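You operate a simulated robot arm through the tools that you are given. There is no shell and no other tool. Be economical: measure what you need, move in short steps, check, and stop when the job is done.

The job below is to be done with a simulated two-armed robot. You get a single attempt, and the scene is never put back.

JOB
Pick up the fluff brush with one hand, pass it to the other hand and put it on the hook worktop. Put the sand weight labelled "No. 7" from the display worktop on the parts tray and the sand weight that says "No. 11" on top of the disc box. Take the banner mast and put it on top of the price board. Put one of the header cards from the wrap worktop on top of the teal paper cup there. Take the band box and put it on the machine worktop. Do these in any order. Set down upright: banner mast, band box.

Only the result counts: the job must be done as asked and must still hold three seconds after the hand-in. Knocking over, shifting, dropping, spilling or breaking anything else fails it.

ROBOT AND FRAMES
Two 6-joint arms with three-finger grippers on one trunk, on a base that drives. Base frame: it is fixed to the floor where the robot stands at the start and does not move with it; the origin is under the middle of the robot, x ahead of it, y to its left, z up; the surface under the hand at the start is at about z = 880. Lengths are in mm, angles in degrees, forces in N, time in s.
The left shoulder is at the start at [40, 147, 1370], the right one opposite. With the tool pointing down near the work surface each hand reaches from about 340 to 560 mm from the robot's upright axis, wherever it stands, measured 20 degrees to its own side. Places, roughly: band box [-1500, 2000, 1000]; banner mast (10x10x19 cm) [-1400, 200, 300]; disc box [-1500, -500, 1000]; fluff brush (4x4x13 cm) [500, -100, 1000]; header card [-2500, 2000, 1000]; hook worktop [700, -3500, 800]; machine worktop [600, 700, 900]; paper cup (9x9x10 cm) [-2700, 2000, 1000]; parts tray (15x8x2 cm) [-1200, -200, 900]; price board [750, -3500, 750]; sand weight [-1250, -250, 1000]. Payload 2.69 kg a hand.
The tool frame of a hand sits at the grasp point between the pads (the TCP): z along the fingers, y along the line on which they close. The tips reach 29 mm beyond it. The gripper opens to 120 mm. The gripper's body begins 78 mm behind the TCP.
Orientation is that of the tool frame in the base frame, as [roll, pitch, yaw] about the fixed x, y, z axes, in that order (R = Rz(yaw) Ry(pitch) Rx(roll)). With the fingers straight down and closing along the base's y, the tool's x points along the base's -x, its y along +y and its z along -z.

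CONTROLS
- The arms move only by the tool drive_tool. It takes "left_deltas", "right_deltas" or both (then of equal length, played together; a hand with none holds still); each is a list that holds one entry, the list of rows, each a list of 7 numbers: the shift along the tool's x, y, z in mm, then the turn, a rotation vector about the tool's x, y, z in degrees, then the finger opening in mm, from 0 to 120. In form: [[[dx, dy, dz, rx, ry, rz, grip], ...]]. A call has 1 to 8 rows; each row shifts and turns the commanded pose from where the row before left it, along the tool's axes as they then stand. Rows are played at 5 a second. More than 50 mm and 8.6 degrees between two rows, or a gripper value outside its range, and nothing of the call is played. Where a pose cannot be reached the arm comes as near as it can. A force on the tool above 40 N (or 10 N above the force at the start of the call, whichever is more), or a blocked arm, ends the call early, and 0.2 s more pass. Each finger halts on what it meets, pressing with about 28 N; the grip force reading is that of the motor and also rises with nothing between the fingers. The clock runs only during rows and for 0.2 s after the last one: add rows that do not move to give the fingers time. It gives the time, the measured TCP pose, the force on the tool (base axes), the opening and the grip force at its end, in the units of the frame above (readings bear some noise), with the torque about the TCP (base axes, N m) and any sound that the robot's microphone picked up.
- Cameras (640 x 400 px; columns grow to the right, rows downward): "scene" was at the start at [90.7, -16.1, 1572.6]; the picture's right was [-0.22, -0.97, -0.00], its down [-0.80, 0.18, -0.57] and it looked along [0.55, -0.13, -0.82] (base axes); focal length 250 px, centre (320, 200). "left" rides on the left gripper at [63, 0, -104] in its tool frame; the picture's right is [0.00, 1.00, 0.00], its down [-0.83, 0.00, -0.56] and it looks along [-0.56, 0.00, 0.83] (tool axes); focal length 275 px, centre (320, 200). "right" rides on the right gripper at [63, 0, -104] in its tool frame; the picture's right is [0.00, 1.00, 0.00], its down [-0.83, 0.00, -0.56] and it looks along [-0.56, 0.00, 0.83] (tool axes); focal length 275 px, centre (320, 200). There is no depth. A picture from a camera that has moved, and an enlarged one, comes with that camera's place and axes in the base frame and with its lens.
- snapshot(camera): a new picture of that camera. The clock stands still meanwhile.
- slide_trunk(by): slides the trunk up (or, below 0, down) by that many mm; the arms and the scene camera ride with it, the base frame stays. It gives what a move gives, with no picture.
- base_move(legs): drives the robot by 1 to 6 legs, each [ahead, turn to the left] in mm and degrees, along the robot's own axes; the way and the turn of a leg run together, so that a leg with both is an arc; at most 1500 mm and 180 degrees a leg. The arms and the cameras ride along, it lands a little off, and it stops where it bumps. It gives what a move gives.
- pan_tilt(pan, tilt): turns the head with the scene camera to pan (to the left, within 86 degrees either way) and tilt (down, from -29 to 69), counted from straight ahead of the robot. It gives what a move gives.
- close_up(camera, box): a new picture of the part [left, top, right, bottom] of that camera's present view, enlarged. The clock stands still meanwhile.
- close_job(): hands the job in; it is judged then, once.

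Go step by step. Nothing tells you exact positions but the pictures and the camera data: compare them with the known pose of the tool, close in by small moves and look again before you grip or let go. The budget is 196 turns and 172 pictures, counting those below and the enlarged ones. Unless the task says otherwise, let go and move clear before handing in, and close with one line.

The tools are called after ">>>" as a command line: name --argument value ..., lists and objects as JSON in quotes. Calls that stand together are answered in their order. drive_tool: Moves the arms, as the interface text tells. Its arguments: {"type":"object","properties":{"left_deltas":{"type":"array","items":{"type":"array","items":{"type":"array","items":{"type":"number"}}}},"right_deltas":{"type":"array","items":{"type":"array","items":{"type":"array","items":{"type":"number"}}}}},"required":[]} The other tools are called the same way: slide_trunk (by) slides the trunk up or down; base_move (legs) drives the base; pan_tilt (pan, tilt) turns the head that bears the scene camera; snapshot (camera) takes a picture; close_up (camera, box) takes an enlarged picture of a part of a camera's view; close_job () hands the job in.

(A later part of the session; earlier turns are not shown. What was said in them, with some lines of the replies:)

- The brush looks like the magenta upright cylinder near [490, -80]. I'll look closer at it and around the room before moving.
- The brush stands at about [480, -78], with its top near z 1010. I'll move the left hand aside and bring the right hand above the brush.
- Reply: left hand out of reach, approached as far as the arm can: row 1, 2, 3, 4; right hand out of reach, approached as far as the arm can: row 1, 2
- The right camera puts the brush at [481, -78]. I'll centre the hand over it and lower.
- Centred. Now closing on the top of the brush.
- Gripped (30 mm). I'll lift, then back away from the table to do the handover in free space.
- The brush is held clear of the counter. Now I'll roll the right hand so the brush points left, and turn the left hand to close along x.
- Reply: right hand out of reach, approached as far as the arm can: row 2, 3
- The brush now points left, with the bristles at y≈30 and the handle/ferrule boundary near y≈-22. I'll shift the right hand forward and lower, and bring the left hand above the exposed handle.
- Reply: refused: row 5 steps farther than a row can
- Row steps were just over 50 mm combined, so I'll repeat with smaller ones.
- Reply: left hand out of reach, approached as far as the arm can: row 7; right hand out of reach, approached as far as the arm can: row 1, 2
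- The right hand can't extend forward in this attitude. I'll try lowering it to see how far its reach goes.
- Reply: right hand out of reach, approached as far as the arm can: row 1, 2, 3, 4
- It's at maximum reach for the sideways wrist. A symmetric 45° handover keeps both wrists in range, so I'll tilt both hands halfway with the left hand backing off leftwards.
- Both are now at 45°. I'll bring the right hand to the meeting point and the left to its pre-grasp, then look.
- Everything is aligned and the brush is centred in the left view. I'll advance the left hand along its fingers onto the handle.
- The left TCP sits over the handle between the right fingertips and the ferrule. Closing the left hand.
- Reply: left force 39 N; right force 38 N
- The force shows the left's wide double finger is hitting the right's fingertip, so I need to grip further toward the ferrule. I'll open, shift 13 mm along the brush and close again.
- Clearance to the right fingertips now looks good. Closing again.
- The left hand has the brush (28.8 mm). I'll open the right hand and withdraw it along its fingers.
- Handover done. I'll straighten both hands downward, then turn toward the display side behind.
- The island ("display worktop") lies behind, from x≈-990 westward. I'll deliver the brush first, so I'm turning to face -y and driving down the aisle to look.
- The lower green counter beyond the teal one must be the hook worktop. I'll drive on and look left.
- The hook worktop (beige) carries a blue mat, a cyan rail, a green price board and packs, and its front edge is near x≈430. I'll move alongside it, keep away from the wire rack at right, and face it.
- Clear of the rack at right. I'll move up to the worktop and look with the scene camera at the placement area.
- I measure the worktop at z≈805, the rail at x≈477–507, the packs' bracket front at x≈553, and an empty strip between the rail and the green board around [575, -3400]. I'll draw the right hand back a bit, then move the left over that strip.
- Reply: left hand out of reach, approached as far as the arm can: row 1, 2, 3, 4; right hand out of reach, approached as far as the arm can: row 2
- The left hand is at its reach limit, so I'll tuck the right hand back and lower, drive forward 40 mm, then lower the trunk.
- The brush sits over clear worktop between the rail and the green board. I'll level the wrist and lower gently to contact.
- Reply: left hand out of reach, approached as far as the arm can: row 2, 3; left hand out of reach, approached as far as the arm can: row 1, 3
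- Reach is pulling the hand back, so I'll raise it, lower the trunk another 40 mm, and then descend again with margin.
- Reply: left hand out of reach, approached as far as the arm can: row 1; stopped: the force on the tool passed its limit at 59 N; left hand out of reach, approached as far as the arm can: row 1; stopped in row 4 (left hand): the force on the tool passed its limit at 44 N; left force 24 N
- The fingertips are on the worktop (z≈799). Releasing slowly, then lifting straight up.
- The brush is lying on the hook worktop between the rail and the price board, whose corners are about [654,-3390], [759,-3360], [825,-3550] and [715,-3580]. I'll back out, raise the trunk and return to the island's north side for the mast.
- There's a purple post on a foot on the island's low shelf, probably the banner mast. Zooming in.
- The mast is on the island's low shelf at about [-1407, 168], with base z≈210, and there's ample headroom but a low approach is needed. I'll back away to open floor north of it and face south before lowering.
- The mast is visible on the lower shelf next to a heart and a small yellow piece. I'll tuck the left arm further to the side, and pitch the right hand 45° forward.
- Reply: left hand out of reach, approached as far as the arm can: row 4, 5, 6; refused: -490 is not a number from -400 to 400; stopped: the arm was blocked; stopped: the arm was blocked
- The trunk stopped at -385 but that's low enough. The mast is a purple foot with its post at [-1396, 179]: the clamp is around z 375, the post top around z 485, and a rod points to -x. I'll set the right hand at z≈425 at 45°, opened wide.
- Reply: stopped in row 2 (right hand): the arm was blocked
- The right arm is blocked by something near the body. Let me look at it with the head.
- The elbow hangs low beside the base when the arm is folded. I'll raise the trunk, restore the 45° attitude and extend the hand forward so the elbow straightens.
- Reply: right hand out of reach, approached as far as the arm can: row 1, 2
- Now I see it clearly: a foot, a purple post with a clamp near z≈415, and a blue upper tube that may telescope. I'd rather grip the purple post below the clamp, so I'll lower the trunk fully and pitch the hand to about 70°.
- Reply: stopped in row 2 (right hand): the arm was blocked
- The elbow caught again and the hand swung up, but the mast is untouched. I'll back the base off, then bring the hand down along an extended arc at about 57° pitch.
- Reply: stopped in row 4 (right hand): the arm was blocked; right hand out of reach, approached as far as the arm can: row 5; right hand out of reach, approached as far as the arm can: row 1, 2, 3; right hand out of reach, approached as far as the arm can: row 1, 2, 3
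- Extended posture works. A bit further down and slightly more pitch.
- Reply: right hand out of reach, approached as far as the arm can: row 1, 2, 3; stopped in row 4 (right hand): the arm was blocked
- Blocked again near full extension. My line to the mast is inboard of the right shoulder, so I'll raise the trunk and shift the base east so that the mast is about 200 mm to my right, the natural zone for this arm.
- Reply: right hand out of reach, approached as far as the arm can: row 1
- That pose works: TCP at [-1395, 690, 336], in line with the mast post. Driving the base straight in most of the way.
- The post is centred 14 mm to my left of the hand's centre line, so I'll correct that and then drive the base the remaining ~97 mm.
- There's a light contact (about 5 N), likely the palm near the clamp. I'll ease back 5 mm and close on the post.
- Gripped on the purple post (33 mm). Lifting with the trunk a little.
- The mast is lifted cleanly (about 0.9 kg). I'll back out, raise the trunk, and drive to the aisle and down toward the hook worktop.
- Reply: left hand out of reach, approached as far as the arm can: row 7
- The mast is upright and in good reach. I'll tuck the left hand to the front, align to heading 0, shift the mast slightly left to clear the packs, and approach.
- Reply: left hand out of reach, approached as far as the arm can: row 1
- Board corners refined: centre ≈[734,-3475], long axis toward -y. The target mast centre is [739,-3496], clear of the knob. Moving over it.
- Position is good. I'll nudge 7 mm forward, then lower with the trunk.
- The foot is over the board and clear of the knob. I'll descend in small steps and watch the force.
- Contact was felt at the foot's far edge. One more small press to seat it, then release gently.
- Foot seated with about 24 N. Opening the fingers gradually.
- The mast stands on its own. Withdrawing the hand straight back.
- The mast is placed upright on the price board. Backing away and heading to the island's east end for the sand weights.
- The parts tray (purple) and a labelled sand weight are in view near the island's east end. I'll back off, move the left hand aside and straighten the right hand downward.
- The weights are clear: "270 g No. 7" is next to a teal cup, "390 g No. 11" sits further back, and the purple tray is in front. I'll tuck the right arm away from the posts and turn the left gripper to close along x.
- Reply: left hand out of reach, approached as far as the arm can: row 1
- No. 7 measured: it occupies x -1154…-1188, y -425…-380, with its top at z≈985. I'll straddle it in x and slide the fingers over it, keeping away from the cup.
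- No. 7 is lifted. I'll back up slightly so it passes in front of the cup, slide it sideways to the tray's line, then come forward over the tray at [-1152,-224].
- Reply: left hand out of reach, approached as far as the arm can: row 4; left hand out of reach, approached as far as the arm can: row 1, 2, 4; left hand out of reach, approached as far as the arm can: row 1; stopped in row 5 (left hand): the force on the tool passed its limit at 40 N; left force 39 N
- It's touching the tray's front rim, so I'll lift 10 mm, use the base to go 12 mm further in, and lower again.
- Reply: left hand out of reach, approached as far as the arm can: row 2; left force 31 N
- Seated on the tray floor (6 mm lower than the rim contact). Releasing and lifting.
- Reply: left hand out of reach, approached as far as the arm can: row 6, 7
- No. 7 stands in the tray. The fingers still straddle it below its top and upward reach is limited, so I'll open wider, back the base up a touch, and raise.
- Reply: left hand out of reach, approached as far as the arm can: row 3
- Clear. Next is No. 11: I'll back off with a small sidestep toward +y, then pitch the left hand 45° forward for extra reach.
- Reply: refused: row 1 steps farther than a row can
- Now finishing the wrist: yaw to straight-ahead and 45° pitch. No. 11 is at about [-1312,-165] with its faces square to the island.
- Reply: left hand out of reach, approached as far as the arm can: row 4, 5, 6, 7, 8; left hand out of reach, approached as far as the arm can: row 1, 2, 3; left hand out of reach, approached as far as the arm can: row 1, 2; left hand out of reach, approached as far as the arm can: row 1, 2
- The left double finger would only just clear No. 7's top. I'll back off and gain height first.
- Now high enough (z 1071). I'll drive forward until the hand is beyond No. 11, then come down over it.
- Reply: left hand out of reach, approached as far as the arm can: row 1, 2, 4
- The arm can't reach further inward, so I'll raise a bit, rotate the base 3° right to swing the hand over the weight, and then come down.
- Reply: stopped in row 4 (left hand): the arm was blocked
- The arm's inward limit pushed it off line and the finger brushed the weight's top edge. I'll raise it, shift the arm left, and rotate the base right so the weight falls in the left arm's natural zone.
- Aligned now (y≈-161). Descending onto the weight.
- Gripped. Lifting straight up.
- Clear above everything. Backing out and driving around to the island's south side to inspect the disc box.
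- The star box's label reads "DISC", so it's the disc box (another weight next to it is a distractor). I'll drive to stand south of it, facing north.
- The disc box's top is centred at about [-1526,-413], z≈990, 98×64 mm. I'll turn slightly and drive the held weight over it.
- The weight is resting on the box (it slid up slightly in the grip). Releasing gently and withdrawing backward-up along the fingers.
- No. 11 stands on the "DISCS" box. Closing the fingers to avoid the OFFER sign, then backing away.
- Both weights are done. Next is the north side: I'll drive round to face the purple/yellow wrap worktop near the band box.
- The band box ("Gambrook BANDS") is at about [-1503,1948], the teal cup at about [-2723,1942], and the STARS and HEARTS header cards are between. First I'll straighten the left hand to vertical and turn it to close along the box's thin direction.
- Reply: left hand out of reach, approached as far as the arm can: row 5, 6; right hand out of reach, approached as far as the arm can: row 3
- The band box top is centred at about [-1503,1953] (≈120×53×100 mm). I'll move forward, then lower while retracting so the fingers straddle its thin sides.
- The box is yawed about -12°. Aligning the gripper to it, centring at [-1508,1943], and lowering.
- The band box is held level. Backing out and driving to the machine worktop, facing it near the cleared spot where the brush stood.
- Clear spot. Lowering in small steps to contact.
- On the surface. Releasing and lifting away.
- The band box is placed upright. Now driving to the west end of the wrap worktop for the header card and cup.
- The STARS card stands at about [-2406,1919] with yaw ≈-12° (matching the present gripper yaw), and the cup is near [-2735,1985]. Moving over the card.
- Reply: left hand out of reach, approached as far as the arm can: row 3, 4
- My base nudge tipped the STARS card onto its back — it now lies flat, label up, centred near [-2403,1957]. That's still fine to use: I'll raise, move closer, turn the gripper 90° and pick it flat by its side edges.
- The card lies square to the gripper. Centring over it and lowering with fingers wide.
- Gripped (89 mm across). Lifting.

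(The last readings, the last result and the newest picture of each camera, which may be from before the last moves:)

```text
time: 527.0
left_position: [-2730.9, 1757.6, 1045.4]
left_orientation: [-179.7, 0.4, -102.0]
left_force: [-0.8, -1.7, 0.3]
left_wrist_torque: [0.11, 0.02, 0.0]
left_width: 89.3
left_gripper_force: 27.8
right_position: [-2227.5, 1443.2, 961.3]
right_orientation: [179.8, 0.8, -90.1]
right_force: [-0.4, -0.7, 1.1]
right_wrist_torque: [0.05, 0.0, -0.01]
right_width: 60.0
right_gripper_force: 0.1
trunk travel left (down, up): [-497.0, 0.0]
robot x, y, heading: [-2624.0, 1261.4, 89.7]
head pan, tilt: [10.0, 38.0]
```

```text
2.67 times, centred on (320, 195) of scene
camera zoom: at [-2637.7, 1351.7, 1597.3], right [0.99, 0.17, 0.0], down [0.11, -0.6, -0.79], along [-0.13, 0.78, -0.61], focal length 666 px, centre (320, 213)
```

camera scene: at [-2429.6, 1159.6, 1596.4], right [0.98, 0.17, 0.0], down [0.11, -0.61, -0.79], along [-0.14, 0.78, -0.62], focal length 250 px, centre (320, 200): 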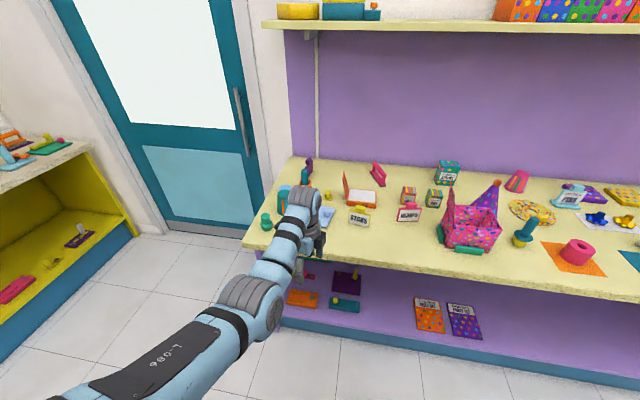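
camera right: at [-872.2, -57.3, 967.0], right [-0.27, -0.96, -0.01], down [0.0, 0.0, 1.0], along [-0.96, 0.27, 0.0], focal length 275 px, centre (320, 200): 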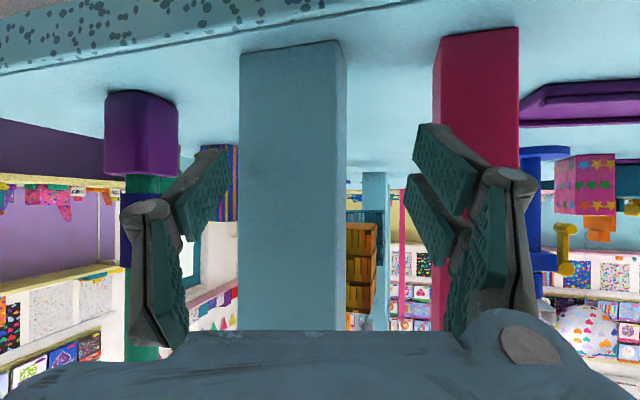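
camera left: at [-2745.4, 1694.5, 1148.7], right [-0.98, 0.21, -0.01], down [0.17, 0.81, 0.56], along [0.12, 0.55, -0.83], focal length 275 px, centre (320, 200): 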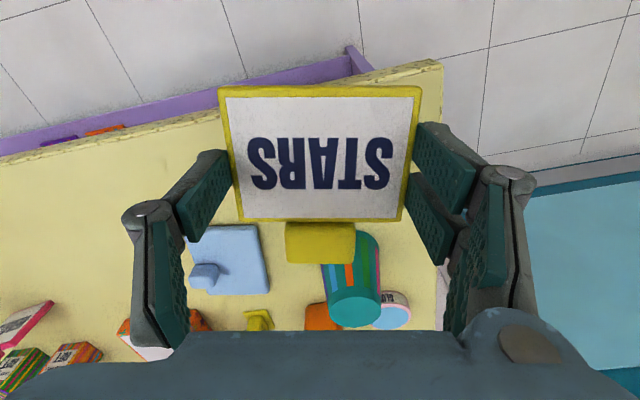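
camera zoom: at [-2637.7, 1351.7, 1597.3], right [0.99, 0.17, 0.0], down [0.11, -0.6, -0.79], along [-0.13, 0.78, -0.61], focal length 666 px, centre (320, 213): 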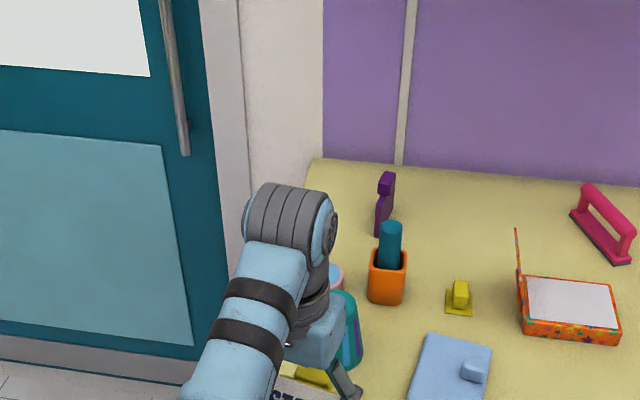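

The cup's top is centred at about [-2730,1946], z≈980. Driving the card over it.

>>> base_move --legs '[[183, 0]]'

>>> snapshot --camera "left"

>>> close_up --camera "scene" --box '[240, 150, 400, 270]'

```text
time: 528.5
left_position: [-2727.8, 1949.8, 1042.5]
left_orientation: [-179.6, 0.2, -102.1]
left_force: [0.6, 0.1, 0.8]
left_wrist_torque: [0.01, 0.02, 0.0]
left_width: 89.1
left_gripper_force: 28.0
right_position: [-2226.9, 1636.9, 961.1]
right_orientation: [179.9, 0.6, -90.2]
right_force: [0.2, -0.9, 1.0]
right_wrist_torque: [0.04, -0.01, 0.06]
right_width: 60.0
right_gripper_force: 0.0
trunk travel left (down, up): [-497.0, 0.0]
robot x, y, heading: [-2623.0, 1450.3, 89.3]
head pan, tilt: [10.0, 38.0]
```

```text
23 pictures are left
camera left: at [-2743.8, 1888.0, 1146.2], right [-0.98, 0.21, -0.01], down [0.17, 0.81, 0.56], along [0.13, 0.54, -0.83], focal length 275 px, centre (320, 200)
```

left: 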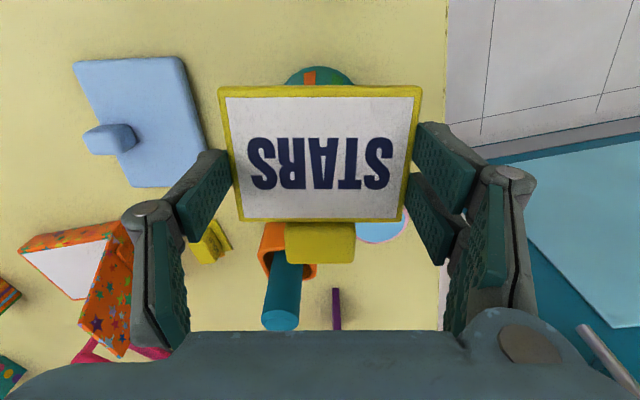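

```text
3.33 times, centred on (320, 210) of scene
camera zoom: at [-2636.7, 1547.6, 1596.8], right [0.99, 0.17, 0.0], down [0.1, -0.6, -0.79], along [-0.13, 0.78, -0.61], focal length 833 px, centre (320, 167)
```

zoom: 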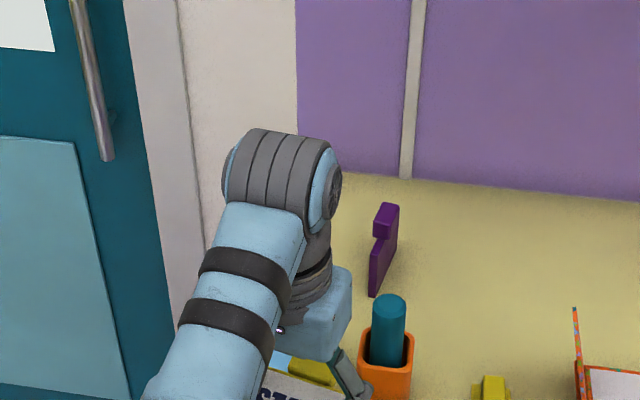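

From the visible bottom rim the cup centre is more like [-2730,1966], top z≈968. Adjusting forward and lowering partway.

>>> drive_tool --left_deltas '[[[-9, 3, 0, 0, 0, 0, 70], [-9, 3, 8, 0, 0, 0, 70], [0, 0, 10, 0, 0, 0, 70], [0, 0, 0, 0, 0, 0, 70]]]'

>>> snapshot --camera "left"

```text
time: 529.5
left_position: [-2731.1, 1973.3, 1020.9]
left_orientation: [-179.6, -0.1, -102.1]
left_force: [0.5, 0.1, 0.0]
left_wrist_torque: [-0.02, -0.02, -0.01]
left_width: 89.2
left_gripper_force: 27.6
right_position: [-2228.7, 1639.7, 961.0]
right_orientation: [179.9, 0.4, -90.2]
right_force: [0.0, -0.7, -0.4]
right_wrist_torque: [-0.02, -0.02, 0.0]
right_width: 59.9
right_gripper_force: 0.1
trunk travel left (down, up): [-497.0, 0.0]
robot x, y, heading: [-2621.4, 1445.1, 89.9]
head pan, tilt: [10.0, 38.0]
```

```text
21 pictures are left
camera left: at [-2745.7, 1911.2, 1125.4], right [-0.98, 0.21, -0.01], down [0.17, 0.81, 0.55], along [0.13, 0.54, -0.83], focal length 275 px, centre (320, 200)
```

left: 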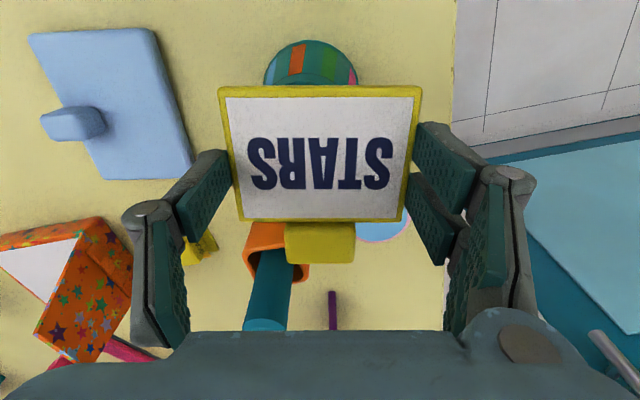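

>>> drive_tool --left_deltas '[[[3, -8, 0, 0, 0, 0, 70], [0, 0, 8, 0, 0, 0, 70], [0, 0, 4, 0, 0, 0, 70], [0, 0, 3, 0, 0, 0, 70], [0, 0, 0, 0, 0, 0, 70]]]'

>>> drive_tool --left_deltas '[[[0, 0, 2, 0, 0, 0, 70], [0, 0, 2, 0, 0, 0, 70], [0, 0, 0, 0, 0, 0, 70]]]'

```text
time: 530.7
left_position: [-2723.8, 1967.7, 1004.8]
left_orientation: [-179.6, 0.0, -102.0]
left_force: [0.8, 0.7, -0.5]
left_wrist_torque: [0.01, 0.0, -0.03]
left_width: 88.9
left_gripper_force: 28.1
right_position: [-2226.6, 1638.4, 960.6]
right_orientation: [179.8, 0.3, -90.3]
right_force: [-0.1, -0.2, 0.0]
right_wrist_torque: [0.02, 0.01, 0.01]
right_width: 59.7
right_gripper_force: 0.0
trunk travel left (down, up): [-497.0, 0.0]
robot x, y, heading: [-2624.0, 1445.7, 89.9]
head pan, tilt: [10.0, 38.0]
```

```text
time: 531.5
left_position: [-2722.7, 1967.1, 1003.0]
left_orientation: [-179.6, -0.2, -102.1]
left_force: [-0.5, -0.2, -0.1]
left_wrist_torque: [-0.02, 0.0, 0.01]
left_width: 89.3
left_gripper_force: 27.6
right_position: [-2228.4, 1640.5, 960.9]
right_orientation: [180.0, 0.4, -90.3]
right_force: [-0.6, 0.0, -0.9]
right_wrist_torque: [-0.03, 0.0, 0.02]
right_width: 60.0
right_gripper_force: 0.1
trunk travel left (down, up): [-497.0, 0.0]
robot x, y, heading: [-2621.7, 1448.5, 89.8]
head pan, tilt: [10.0, 38.0]
```

>>> drive_tool --left_deltas '[[[0, 0, 2, 0, 0, 0, 70], [0, 0, 1.5, 0, 0, 0, 70], [0, 0, 0, 0, 0, 0, 70]]]'

>>> drive_tool --left_deltas '[[[0, 0, 1.5, 0, 0, 0, 70], [0, 0, 1.5, 0, 0, 0, 70], [0, 0, 0, 0, 0, 0, 70]]]'

```text
time: 532.3
left_position: [-2723.3, 1966.9, 999.9]
left_orientation: [-179.6, 0.1, -102.0]
left_force: [-2.3, 0.7, 16.8]
left_wrist_torque: [-0.45, 0.16, -0.03]
left_width: 89.3
left_gripper_force: 28.0
right_position: [-2228.0, 1638.3, 962.4]
right_orientation: [179.9, 0.4, -90.1]
right_force: [0.3, -0.8, -0.1]
right_wrist_torque: [-0.05, -0.01, -0.01]
right_width: 59.9
right_gripper_force: 0.0
trunk travel left (down, up): [-497.0, 0.0]
robot x, y, heading: [-2624.4, 1445.3, 89.9]
head pan, tilt: [10.0, 38.0]
```

```text
time: 533.1
left_position: [-2722.4, 1966.4, 997.2]
left_orientation: [-179.6, 0.1, -102.1]
left_force: [-1.0, 2.3, 16.0]
left_wrist_torque: [-0.35, 0.22, -0.01]
left_width: 89.2
left_gripper_force: 28.2
right_position: [-2226.7, 1638.8, 961.9]
right_orientation: [179.9, 0.3, -90.3]
right_force: [0.5, -0.4, 0.6]
right_wrist_torque: [0.03, -0.01, -0.01]
right_width: 60.1
right_gripper_force: 0.0
trunk travel left (down, up): [-497.0, 0.0]
robot x, y, heading: [-2622.4, 1449.4, 89.7]
head pan, tilt: [10.0, 38.0]
```

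>>> snapshot --camera "left"

>>> close_up --camera "scene" --box '[240, 210, 360, 300]'

```text
20 pictures are left
camera left: at [-2738.0, 1905.0, 1101.4], right [-0.98, 0.21, -0.01], down [0.17, 0.81, 0.56], along [0.13, 0.54, -0.83], focal length 275 px, centre (320, 200)
```

left: 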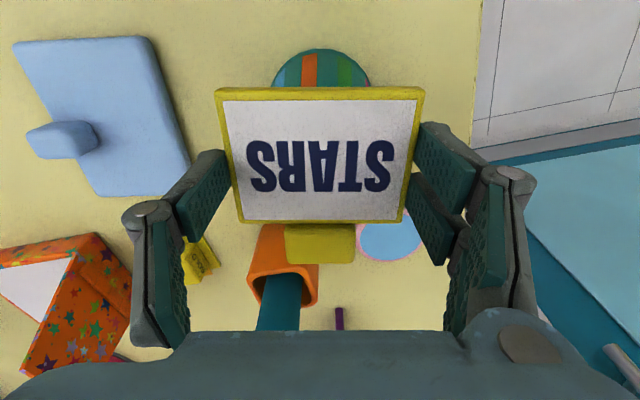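

```text
4.44 times, centred on (300, 255) of scene
camera zoom: at [-2636.2, 1551.3, 1596.5], right [0.99, 0.17, 0.0], down [0.1, -0.61, -0.79], along [-0.13, 0.78, -0.61], focal length 1110 px, centre (409, -44)
```

zoom: 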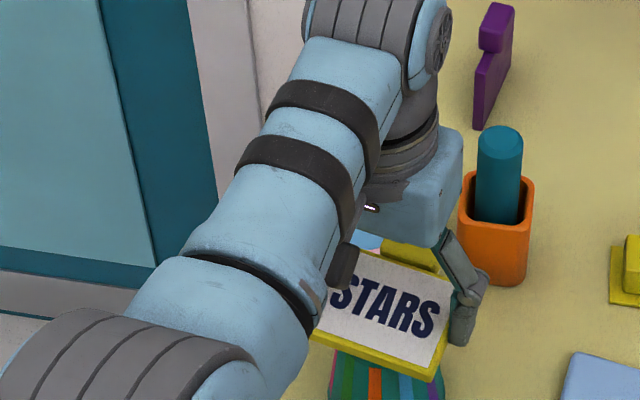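

The card is centred over the cup within a few millimetres. Releasing gently.

>>> drive_tool --left_deltas '[[[0, 0, -1, 0, 0, 0, 84], [0, 0, 0, 0, 0, 0, 88], [0, 0, 0, 0, 0, 0, 92], [0, 0, 0, 0, 0, 0, 100], [0, 0, 0, 0, 0, 0, 112], [0, 0, 0, 0, 0, 0, 112]]]'

>>> snapshot --camera "left"

```text
time: 534.5
left_position: [-2723.7, 1968.5, 997.7]
left_orientation: [-179.6, -0.2, -102.1]
left_force: [-1.0, -1.0, -0.5]
left_wrist_torque: [0.03, 0.01, -0.01]
left_width: 111.7
left_gripper_force: 0.0
right_position: [-2227.4, 1639.7, 959.5]
right_orientation: [179.9, 0.2, -90.2]
right_force: [-0.4, -0.4, -0.3]
right_wrist_torque: [-0.03, 0.01, 0.0]
right_width: 60.1
right_gripper_force: 0.0
trunk travel left (down, up): [-497.0, 0.0]
robot x, y, heading: [-2624.9, 1448.0, 89.5]
head pan, tilt: [10.0, 38.0]
```

```text
18 pictures are left
camera left: at [-2738.3, 1906.2, 1101.8], right [-0.98, 0.21, -0.01], down [0.17, 0.81, 0.56], along [0.13, 0.54, -0.83], focal length 275 px, centre (320, 200)
```

left: 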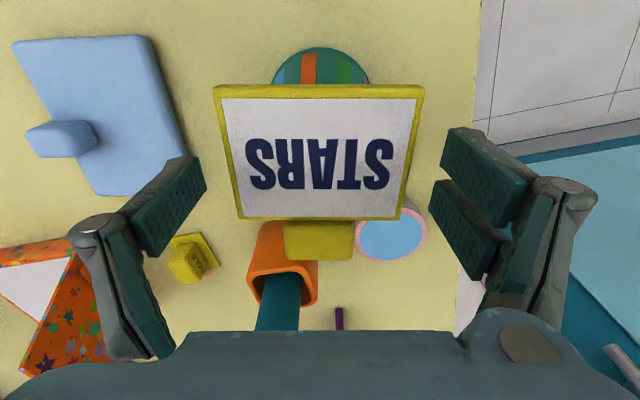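

The card rests stably on the cup. Lifting clear and backing off.

>>> drive_tool --left_deltas '[[[0, 0, -12, 0, 0, 0, 112], [0, 0, -18, 0, 0, 0, 112], [0, 0, -20, 0, 0, 0, 112], [0, 0, 0, 0, 0, 0, 112]]]'

>>> base_move --legs '[[-350, 0]]'

>>> pan_tilt --pan 0 --tilt 30

>>> close_up --camera "scene" --box '[180, 130, 460, 300]'

```text
time: 535.5
left_position: [-2725.7, 1970.4, 1046.8]
left_orientation: [-179.6, 0.0, -102.1]
left_force: [-0.5, 0.1, -1.4]
left_wrist_torque: [0.01, 0.0, -0.01]
left_width: 112.0
left_gripper_force: 0.1
right_position: [-2228.1, 1639.7, 959.8]
right_orientation: [179.9, 0.4, -90.1]
right_force: [0.3, 0.0, 0.7]
right_wrist_torque: [-0.02, 0.02, 0.0]
right_width: 60.1
right_gripper_force: 0.1
trunk travel left (down, up): [-497.0, 0.0]
robot x, y, heading: [-2619.6, 1447.6, 89.6]
head pan, tilt: [10.0, 38.0]
```

```text
time: 537.8
left_position: [-2728.2, 1617.8, 1045.6]
left_orientation: [-179.5, -0.1, -101.9]
left_force: [0.3, 0.5, -0.1]
left_wrist_torque: [-0.03, 0.0, 0.0]
left_width: 112.1
left_gripper_force: 0.1
right_position: [-2229.4, 1289.1, 960.1]
right_orientation: [179.9, 0.2, -90.0]
right_force: [-0.1, 0.2, -0.4]
right_wrist_torque: [-0.02, 0.01, -0.01]
right_width: 60.1
right_gripper_force: 0.1
trunk travel left (down, up): [-497.0, 0.0]
robot x, y, heading: [-2621.2, 1094.8, 89.9]
head pan, tilt: [10.0, 38.0]
```

```text
time: 538.5
left_position: [-2727.8, 1617.1, 1045.8]
left_orientation: [-179.5, 0.0, -101.8]
left_force: [0.8, 0.3, 0.0]
left_wrist_torque: [0.01, -0.01, 0.05]
left_width: 112.3
left_gripper_force: 0.1
right_position: [-2230.2, 1287.1, 960.2]
right_orientation: [180.0, 0.2, -90.0]
right_force: [-0.4, -0.2, -0.8]
right_wrist_torque: [-0.01, -0.01, -0.02]
right_width: 59.9
right_gripper_force: 0.1
trunk travel left (down, up): [-497.0, 0.0]
robot x, y, heading: [-2625.1, 1091.7, 90.1]
head pan, tilt: [0.0, 30.0]
```

```text
2.29 times, centred on (320, 215) of scene
camera zoom: at [-2622.9, 1206.3, 1608.6], right [1.0, 0.0, 0.0], down [0.0, -0.5, -0.87], along [0.0, 0.87, -0.5], focal length 571 px, centre (320, 166)
```

zoom: 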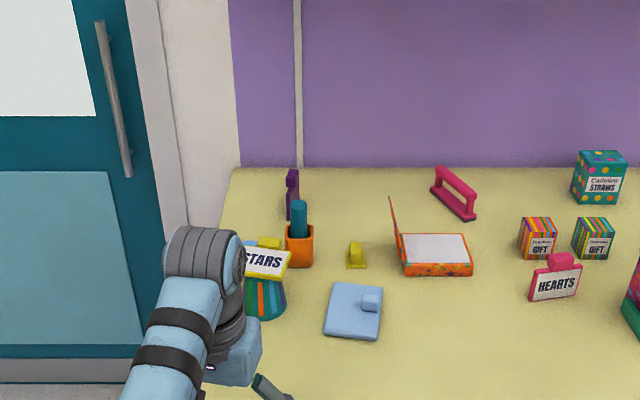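

Everything asked has been placed, and both hands are empty and clear.

>>> close_job

```text
The job is handed in.
```

I placed all six items and handed the job in; no verdict came back. One caution: I tipped the STARS header card over while lining up to grip it, so it lies flat on the teal cup.
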